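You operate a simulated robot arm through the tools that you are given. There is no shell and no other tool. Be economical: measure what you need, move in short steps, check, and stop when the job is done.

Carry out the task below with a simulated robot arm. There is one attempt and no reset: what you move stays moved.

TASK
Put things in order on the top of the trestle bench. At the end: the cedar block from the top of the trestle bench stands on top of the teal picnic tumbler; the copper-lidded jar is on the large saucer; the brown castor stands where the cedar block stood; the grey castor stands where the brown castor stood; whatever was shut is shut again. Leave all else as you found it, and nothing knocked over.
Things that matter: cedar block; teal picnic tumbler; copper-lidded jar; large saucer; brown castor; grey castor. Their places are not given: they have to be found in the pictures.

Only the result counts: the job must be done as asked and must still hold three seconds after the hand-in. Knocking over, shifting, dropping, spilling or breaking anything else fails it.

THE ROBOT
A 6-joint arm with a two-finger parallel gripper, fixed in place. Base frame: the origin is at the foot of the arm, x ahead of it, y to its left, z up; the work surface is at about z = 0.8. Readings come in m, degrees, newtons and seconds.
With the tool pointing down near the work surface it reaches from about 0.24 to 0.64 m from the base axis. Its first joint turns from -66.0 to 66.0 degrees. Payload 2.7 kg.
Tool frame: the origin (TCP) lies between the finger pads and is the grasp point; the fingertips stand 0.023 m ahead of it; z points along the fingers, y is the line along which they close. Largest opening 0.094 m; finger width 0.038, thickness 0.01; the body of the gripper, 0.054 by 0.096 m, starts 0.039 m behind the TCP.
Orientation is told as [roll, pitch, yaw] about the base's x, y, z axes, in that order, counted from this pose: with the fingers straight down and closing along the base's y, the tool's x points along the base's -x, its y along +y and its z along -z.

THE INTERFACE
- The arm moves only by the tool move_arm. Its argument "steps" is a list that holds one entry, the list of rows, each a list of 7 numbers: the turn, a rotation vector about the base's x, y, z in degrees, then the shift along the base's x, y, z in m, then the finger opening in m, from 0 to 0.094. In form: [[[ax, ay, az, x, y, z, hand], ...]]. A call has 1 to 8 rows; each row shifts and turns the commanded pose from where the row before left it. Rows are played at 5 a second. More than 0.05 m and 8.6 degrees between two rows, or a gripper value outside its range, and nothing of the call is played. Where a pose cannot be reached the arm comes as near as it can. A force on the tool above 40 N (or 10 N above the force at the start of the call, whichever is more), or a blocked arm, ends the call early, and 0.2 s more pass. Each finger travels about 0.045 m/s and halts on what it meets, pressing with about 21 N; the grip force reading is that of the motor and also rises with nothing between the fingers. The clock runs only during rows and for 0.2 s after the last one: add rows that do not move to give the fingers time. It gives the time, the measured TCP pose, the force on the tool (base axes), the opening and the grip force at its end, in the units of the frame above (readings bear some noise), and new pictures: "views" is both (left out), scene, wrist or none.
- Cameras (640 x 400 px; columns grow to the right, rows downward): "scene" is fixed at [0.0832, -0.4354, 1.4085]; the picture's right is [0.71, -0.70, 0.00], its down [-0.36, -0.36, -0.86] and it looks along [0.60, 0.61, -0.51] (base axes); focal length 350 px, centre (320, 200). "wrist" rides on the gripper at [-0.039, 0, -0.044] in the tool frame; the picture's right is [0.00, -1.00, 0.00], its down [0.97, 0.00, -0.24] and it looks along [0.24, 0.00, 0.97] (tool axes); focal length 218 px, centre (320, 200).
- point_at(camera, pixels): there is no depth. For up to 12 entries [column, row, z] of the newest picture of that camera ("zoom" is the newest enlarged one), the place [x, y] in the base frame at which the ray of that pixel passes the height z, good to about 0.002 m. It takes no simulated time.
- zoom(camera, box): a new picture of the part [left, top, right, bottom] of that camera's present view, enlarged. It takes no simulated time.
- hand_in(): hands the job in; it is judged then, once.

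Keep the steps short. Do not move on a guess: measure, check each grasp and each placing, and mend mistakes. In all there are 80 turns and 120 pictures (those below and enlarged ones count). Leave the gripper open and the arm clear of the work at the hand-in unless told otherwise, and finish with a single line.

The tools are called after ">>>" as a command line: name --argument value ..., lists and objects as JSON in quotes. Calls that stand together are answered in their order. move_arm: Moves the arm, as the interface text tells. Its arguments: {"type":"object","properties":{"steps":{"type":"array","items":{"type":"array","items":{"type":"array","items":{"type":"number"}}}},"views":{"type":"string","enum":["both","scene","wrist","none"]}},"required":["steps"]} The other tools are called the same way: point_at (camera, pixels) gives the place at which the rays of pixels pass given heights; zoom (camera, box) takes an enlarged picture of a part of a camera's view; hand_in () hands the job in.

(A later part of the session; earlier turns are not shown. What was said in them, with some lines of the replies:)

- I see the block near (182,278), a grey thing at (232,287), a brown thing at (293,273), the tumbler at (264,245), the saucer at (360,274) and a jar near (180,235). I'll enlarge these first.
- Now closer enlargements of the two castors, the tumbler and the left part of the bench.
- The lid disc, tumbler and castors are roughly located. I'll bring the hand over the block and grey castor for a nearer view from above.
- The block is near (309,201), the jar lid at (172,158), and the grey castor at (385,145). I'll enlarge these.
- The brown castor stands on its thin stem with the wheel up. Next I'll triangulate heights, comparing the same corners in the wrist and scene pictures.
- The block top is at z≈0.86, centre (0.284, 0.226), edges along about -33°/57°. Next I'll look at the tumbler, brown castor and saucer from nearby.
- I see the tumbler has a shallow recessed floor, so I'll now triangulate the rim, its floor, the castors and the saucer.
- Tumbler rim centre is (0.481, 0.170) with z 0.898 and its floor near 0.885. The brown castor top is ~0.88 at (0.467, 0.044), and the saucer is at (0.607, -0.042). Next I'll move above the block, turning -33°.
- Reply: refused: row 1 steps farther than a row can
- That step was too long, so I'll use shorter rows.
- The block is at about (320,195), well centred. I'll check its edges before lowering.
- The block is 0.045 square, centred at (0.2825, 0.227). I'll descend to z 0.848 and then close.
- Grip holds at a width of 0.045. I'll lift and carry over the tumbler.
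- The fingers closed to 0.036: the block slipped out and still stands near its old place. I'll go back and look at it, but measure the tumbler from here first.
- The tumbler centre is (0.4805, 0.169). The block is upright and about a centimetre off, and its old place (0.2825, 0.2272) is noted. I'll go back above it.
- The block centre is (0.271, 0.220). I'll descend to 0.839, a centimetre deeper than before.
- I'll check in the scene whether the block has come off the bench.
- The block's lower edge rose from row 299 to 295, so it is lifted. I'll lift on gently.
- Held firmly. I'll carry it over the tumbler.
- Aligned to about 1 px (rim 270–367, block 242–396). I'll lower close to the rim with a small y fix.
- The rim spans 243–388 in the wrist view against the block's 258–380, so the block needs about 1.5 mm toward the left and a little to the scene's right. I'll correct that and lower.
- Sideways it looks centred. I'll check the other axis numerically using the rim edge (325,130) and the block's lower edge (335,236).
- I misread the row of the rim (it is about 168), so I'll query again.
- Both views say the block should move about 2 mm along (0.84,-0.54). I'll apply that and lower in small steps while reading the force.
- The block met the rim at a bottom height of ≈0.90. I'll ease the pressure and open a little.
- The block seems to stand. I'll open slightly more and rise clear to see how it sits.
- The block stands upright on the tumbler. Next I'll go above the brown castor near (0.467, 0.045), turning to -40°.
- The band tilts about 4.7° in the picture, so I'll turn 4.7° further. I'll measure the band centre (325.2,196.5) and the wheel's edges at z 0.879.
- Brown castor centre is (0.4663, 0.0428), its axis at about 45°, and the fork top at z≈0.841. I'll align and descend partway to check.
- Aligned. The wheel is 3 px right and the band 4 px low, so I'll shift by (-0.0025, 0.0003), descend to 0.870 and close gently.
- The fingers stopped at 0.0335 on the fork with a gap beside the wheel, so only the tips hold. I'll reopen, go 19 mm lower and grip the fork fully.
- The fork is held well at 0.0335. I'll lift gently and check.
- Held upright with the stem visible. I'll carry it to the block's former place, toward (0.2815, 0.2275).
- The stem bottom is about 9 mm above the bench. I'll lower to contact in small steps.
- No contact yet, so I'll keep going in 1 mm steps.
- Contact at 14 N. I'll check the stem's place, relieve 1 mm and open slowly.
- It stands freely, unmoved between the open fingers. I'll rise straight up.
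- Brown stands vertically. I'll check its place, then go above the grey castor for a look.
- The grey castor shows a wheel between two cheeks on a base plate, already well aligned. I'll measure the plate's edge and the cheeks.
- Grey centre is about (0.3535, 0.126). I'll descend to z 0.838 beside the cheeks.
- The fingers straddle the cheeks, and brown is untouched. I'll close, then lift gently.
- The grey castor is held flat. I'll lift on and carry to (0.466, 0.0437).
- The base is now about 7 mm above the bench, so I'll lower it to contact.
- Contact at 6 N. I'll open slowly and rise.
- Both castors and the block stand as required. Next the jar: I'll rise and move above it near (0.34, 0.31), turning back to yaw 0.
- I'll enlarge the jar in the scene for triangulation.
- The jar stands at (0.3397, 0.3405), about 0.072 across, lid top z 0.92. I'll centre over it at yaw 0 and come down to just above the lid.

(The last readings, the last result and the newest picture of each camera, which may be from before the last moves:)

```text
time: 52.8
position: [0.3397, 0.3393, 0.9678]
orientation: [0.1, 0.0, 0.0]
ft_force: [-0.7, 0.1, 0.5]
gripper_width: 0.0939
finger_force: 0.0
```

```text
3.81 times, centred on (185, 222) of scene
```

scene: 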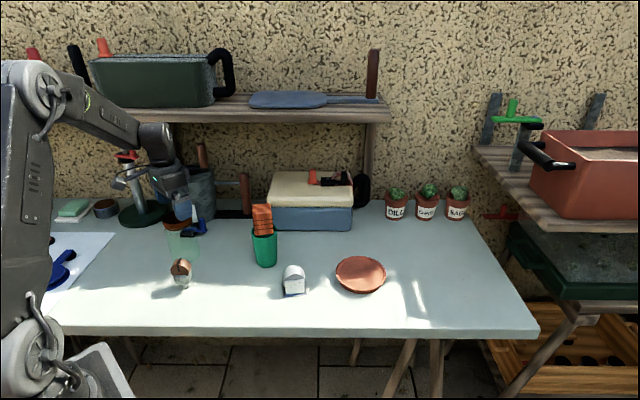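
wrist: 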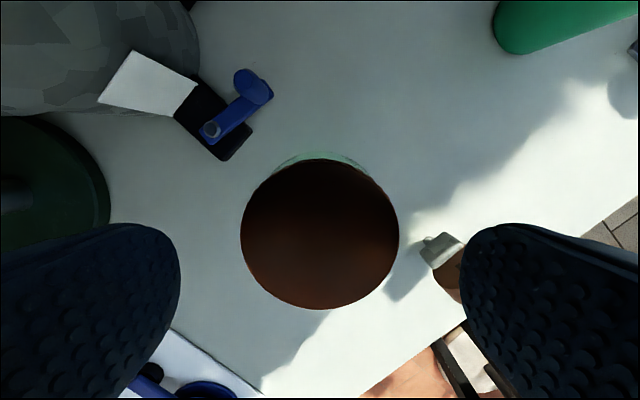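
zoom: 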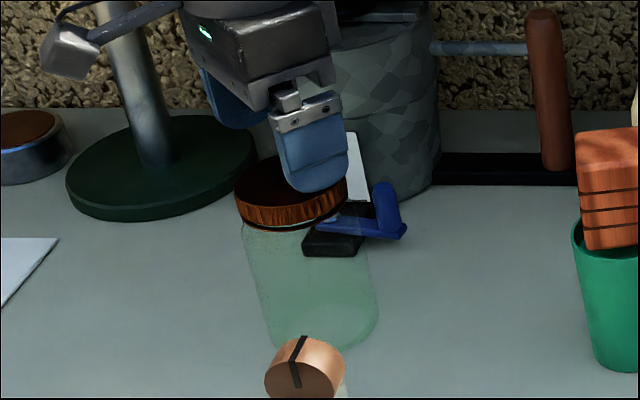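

The lid is centred (columns 240–399). I'll descend to z 0.888 and close on the glass.

>>> move_arm --steps '[[[0, 0, 0, 0, 0.0005, -0.03, 0.094], [0, 0, 0, 0, 0, -0.03, 0.094], [0, 0, 0, 0, 0, -0.02, 0.094], [0, 0, 0, 0, 0, 0, 0.094], [0, 0, 0, 0, 0, 0, 0.082], [0, 0, 0, 0, 0, 0, 0.074], [0, 0, 0, 0, 0, 0, 0.06], [0, 0, 0, 0, 0, 0, 0.04]]]'

>>> zoom --camera "scene" --box '[125, 190, 245, 275]'

```text
time: 54.6
position: [0.3409, 0.3383, 0.8868]
orientation: [0.1, 0.0, -0.1]
ft_force: [0.5, 0.0, -0.5]
gripper_width: 0.0728
finger_force: 21.4
```

scene: 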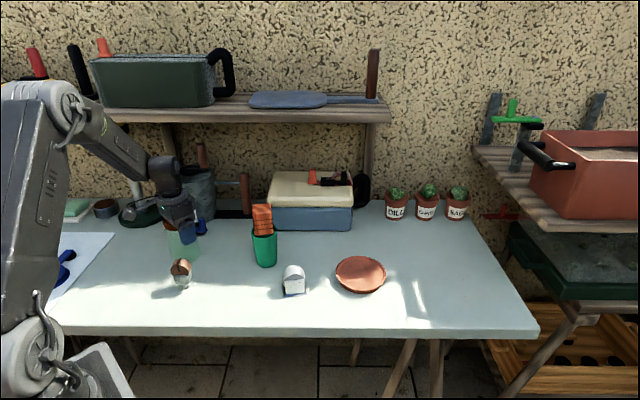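
wrist: 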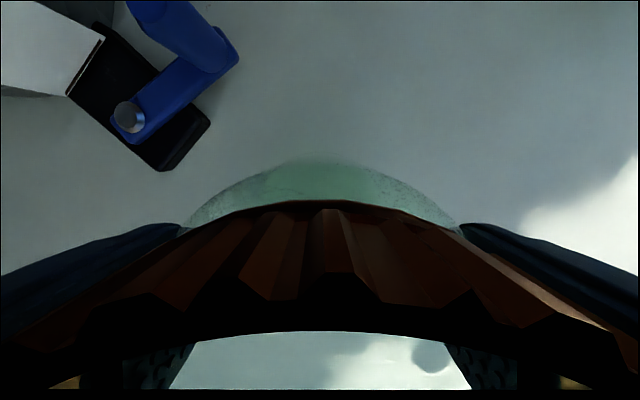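

```text
4.71 times, centred on (185, 232) of scene
```

zoom: 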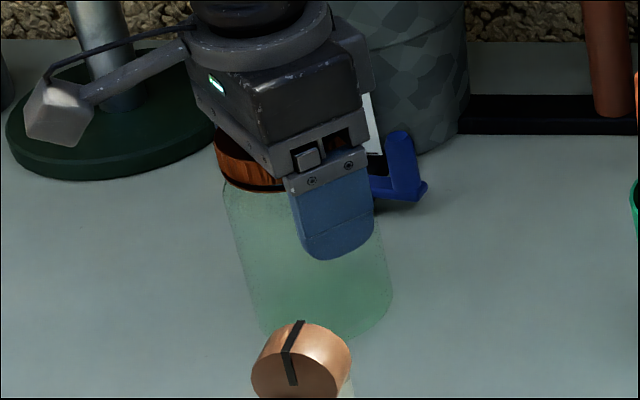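

The glass is held at 0.0728. I'll lift gently and verify.

>>> move_arm --steps '[[[0, 0, 0, 0, 0, 0, 0.03], [0, 0, 0, 0, 0, 0.004, 0.03], [0, 0, 0, 0, 0, 0.006, 0.03], [0, 0, 0, 0, 0, 0.01, 0.03], [0, 0, 0, 0, 0, 0.01, 0.03], [0, 0, 0, 0, 0, 0, 0.03]]]' --views "scene"

>>> zoom --camera "scene" --box '[125, 190, 245, 275]'

```text
time: 56.0
position: [0.3407, 0.3385, 0.9184]
orientation: [0.1, 0.0, -0.1]
ft_force: [-1.1, -0.7, -3.6]
gripper_width: 0.0724
finger_force: 20.9
```

scene: 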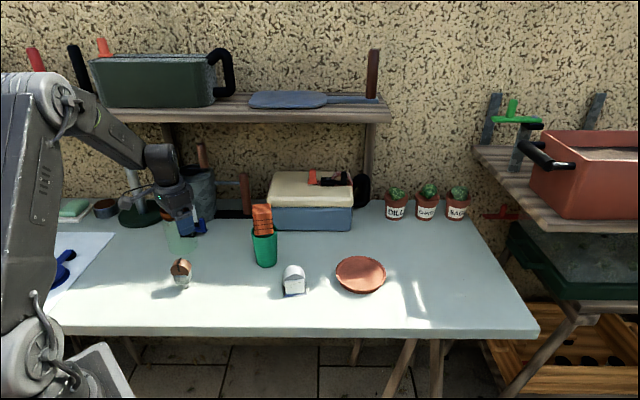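

```text
4.71 times, centred on (185, 232) of scene
```

zoom: 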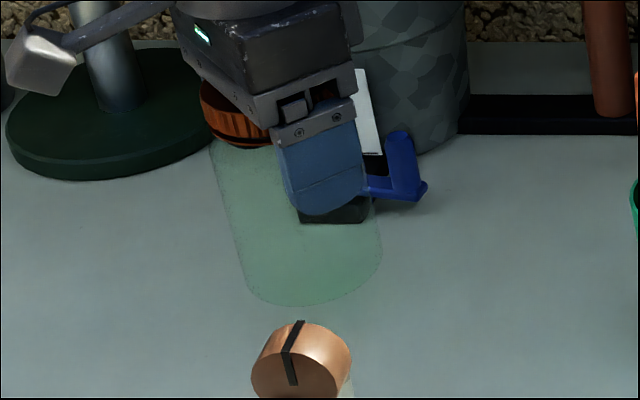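

The jar and lid came up together. I'll lift higher to clear the block.

>>> move_arm --steps '[[[0, 0, 0, 0, 0, 0.015, 0.03], [0, 0, 0, 0, 0, 0.02, 0.03], [0, 0, 0, 0, 0, 0.025, 0.03], [0, 0, 0, 0, 0, 0.025, 0.03], [0, 0, 0, 0.003, -0.015, 0.025, 0.03], [0, 0, 0, 0.005, -0.03, 0.02, 0.03], [0, 0, 0, 0.007, -0.035, 0.01, 0.03], [0, 0, 0, 0.007, -0.035, 0, 0.03]]]' --views "none"

>>> move_arm --steps '[[[0, 0, 0, 0.01, -0.035, 0, 0.03], [0, 0, 0, 0.015, -0.035, 0, 0.03], [0, 0, 0, 0.02, -0.032, 0, 0.03], [0, 0, 0, 0.025, -0.03, 0, 0.03], [0, 0, 0, 0.03, -0.028, 0, 0.03], [0, 0, 0, 0.032, -0.026, 0, 0.03], [0, 0, 0, 0.032, -0.025, 0, 0.03], [0, 0, 0, 0.03, -0.02, 0, 0.03]]]' --views "scene"

```text
time: 57.8
position: [0.3622, 0.2241, 1.0578]
orientation: [0.1, 0.1, 0.1]
ft_force: [-0.5, -0.7, -2.3]
gripper_width: 0.0725
finger_force: 20.5
```

```text
time: 59.6
position: [0.5566, -0.0078, 1.0582]
orientation: [0.0, 0.0, -0.1]
ft_force: [0.5, -0.6, -2.7]
gripper_width: 0.0726
finger_force: 20.5
```

scene: 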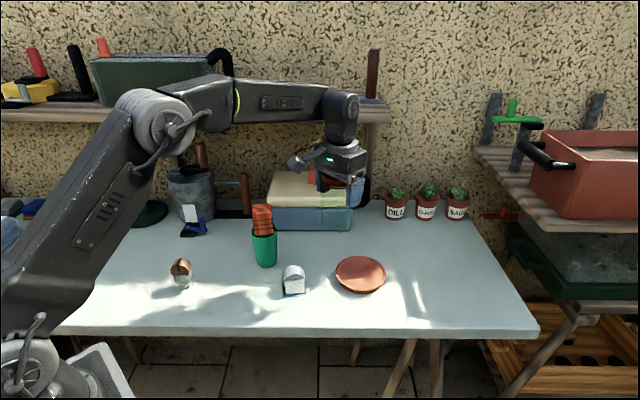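

Held. I'll measure the saucer's outline before lowering.

>>> zoom --camera "scene" --box '[325, 245, 397, 300]'

```text
7.27 times, centred on (361, 272) of scene
```

zoom: 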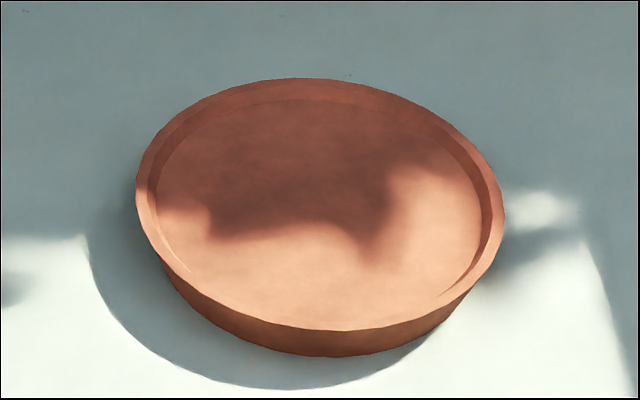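

>>> point_at --camera "scene" --pixels '[[361, 272.6, 0.812], [361, 272.6, 0.815], [335.7, 272, 0.813], [386.4, 273.5, 0.813], [358, 255.3, 0.813], [363, 290, 0.813]]'

```text
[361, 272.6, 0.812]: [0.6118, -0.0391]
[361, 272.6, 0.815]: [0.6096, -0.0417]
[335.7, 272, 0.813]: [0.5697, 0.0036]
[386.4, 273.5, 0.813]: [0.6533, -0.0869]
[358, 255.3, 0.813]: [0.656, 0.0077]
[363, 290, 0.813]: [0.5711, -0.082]
```

Saucer centre is (0.612, -0.041) with a radius of 0.06. I'll move over it and lower to just above its floor.

>>> move_arm --steps '[[[0, 0, 0, 0.027, -0.0165, 0, 0.03], [0, 0, 0, 0.027, -0.0165, 0, 0.03], [0, 0, 0, 0, 0, -0.02, 0.03], [0, 0, 0, 0, 0, -0.03, 0.03], [0, 0, 0, 0, 0, -0.035, 0.03], [0, 0, 0, 0, 0, -0.03, 0.03], [0, 0, 0, 0, 0, -0.02, 0.03], [0, 0, 0, 0, 0, 0, 0.03]]]'

>>> zoom --camera "scene" --box '[310, 210, 410, 300]'

```text
time: 61.4
position: [0.6108, -0.0397, 0.9218]
orientation: [0.1, 0.0, -0.1]
ft_force: [-0.2, 0.0, -2.7]
gripper_width: 0.0725
finger_force: 21.0
```

scene: 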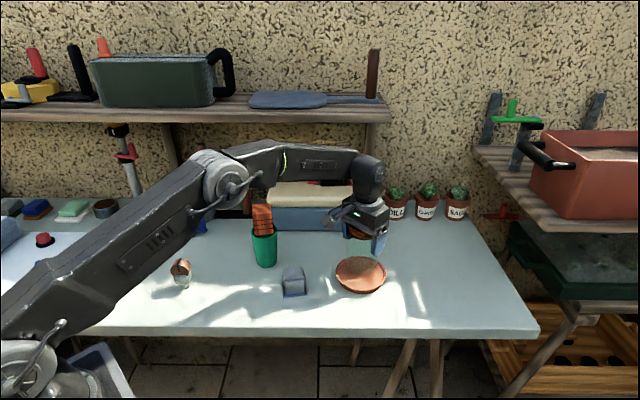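
wrist: 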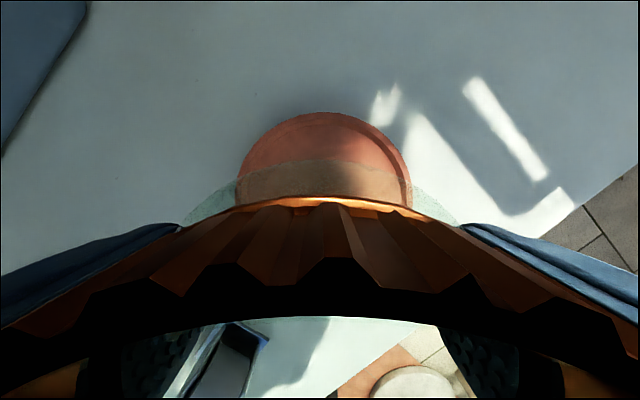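

```text
4.44 times, centred on (360, 255) of scene
```

zoom: 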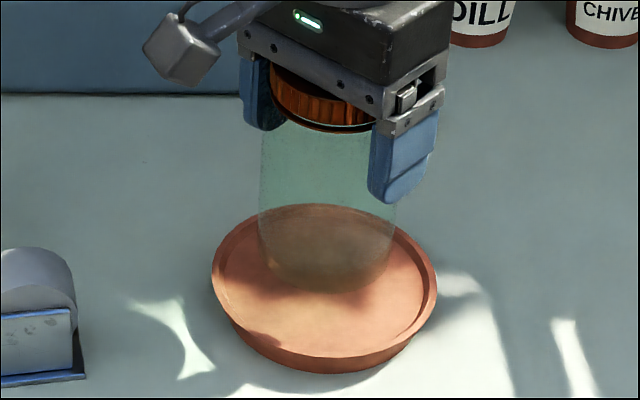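

It's over the saucer, about 3 mm off in y. I'll correct and lower, watching the force.

>>> move_arm --steps '[[[0, 0, 0, 0.0005, -0.0022, -0.008, 0.03], [0, 0, 0, 0, 0, -0.008, 0.03], [0, 0, 0, 0, 0, -0.005, 0.03], [0, 0, 0, 0, 0, 0, 0.03]]]' --views "none"

>>> move_arm --steps '[[[0, 0, 0, 0, 0, -0.002, 0.03], [0, 0, 0, 0, 0, -0.001, 0.03], [0, 0, 0, 0, 0, 0, 0.03]]]' --views "none"

```text
time: 62.4
position: [0.6111, -0.0424, 0.9031]
orientation: [0.1, -0.2, -0.1]
ft_force: [-4.1, 0.6, 11.6]
gripper_width: 0.0725
finger_force: 21.2
```

```text
time: 63.2
position: [0.6101, -0.0414, 0.902]
orientation: [0.0, -0.4, 0.0]
ft_force: [0.6, -1.6, 22.6]
gripper_width: 0.0723
finger_force: 21.1
```

Contact. I'll look before releasing.

>>> move_arm --steps '[[[0, 0, 0, 0, 0, 0.002, 0.03], [0, 0, 0, 0, 0, 0, 0.03]]]'

>>> zoom --camera "scene" --box '[310, 210, 410, 300]'

```text
time: 63.8
position: [0.6106, -0.0424, 0.9002]
orientation: [0.2, -0.1, 0.0]
ft_force: [6.1, -1.7, 14.2]
gripper_width: 0.0724
finger_force: 21.0
```

scene: 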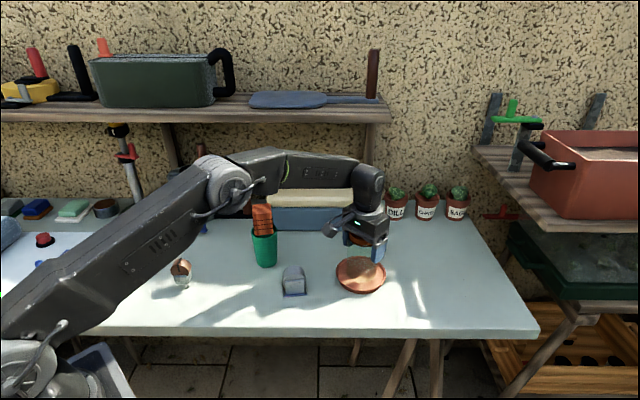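
wrist: 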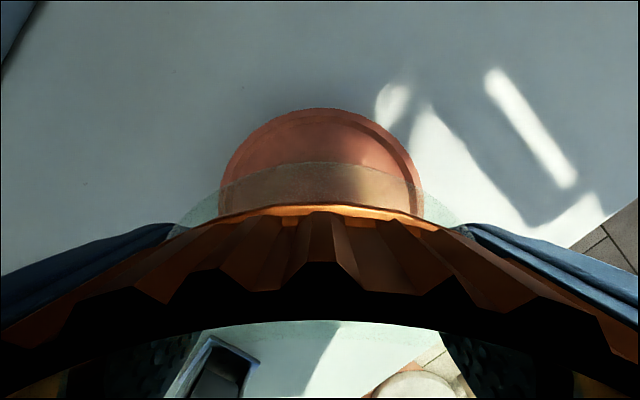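

```text
4.44 times, centred on (360, 255) of scene
```

zoom: 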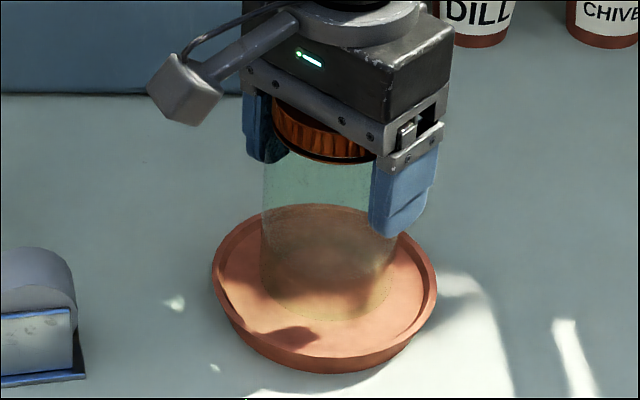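

The jar rests inside the saucer. I'll ease a little more, open slowly and rise.

>>> move_arm --steps '[[[0, 0, 0, 0, 0, 0.001, 0.03], [0, 0, 0, 0, 0, 0, 0.072], [0, 0, 0, 0, 0, 0, 0.075], [0, 0, 0, 0, 0, 0, 0.08], [0, 0, 0, 0, 0, 0, 0.088], [0, 0, 0, 0, 0, 0, 0.094], [0, 0, 0, 0, 0, 0, 0.094]]]'

>>> zoom --camera "scene" --box '[310, 210, 410, 300]'

```text
time: 65.4
position: [0.611, -0.0417, 0.9027]
orientation: [0.0, 0.0, -0.2]
ft_force: [0.5, -0.3, 6.1]
gripper_width: 0.0939
finger_force: 0.0
```

scene: 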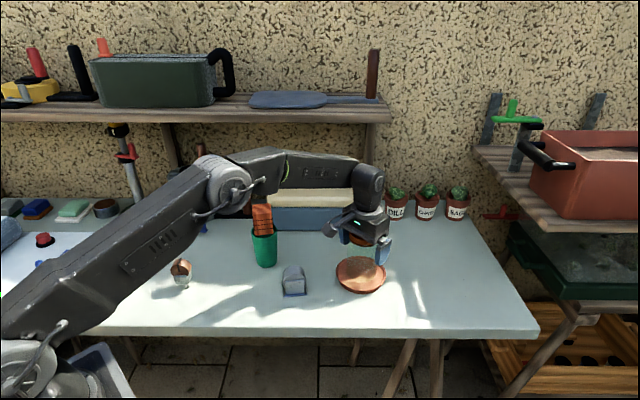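
wrist: 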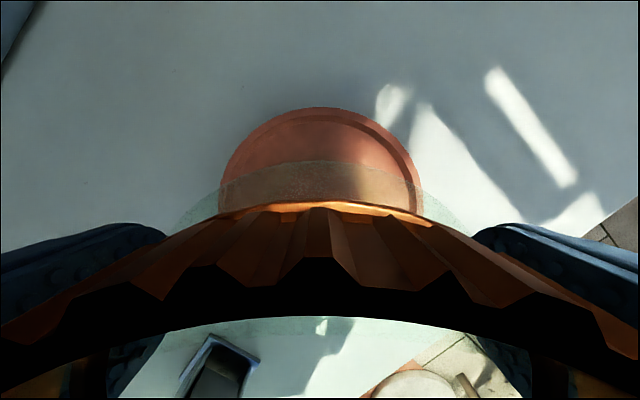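

```text
4.44 times, centred on (360, 255) of scene
```

zoom: 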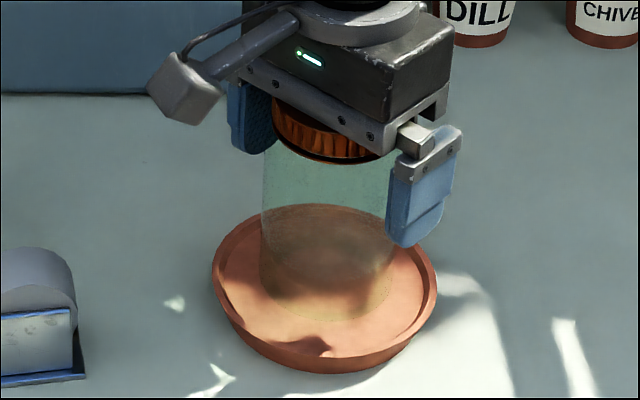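

Released and the jar stands. I'll rise straight up and clear.

>>> move_arm --steps '[[[0, 0, 0, 0, 0, 0.01, 0.094], [0, 0, 0, 0, 0, 0.03, 0.094], [0, 0, 0, 0, 0, 0.04, 0.094], [0, 0, 0, 0, 0, 0.045, 0.094], [0, 0, 0, -0.02, -0.01, 0.04, 0.094], [0, 0, 0, -0.04, -0.02, 0.02, 0.094], [0, 0, 0, -0.04, -0.02, 0.02, 0.094], [0, 0, 0, 0, 0, 0, 0.094]]]'

>>> zoom --camera "scene" --box '[150, 190, 400, 310]'

```text
time: 67.2
position: [0.5101, -0.0919, 1.1069]
orientation: [0.0, 0.0, 0.0]
ft_force: [-0.2, -0.1, -0.2]
gripper_width: 0.0938
finger_force: 0.0
```

scene: 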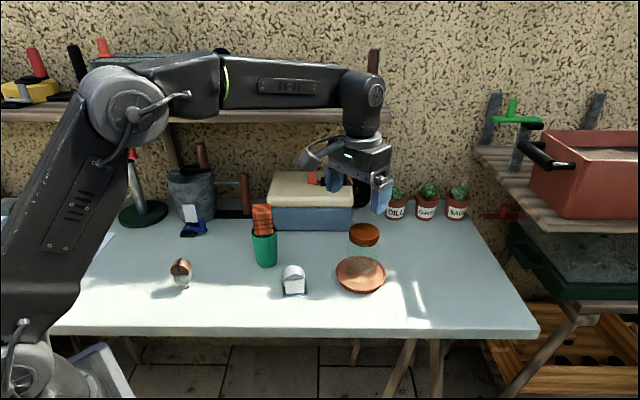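
wrist: 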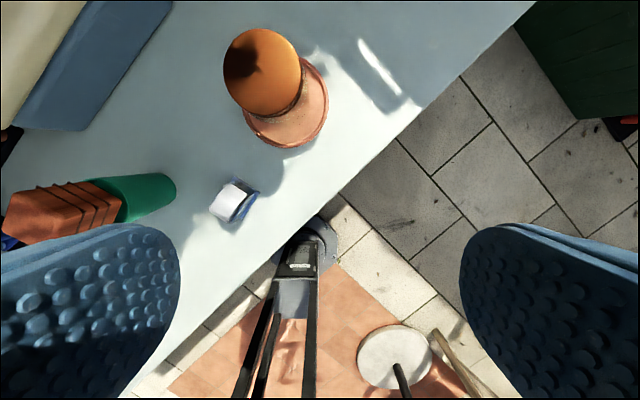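

```text
2.56 times, centred on (275, 250) of scene
```

zoom: 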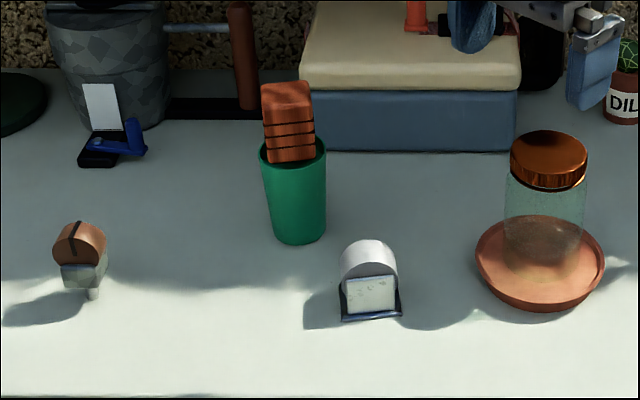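

The block stands on the tumbler, brown is on the block's old place, grey is on brown's old place, and the jar is lidded on the saucer. The gripper is open and clear, so I'm handing in.

>>> hand_in

```text
The job is handed in.
```

The job is handed in: the cedar block stands on the teal tumbler, the copper-lidded jar is on the large saucer with its lid on, the brown castor stands where the block stood, and the grey castor stands where the brown one stood.
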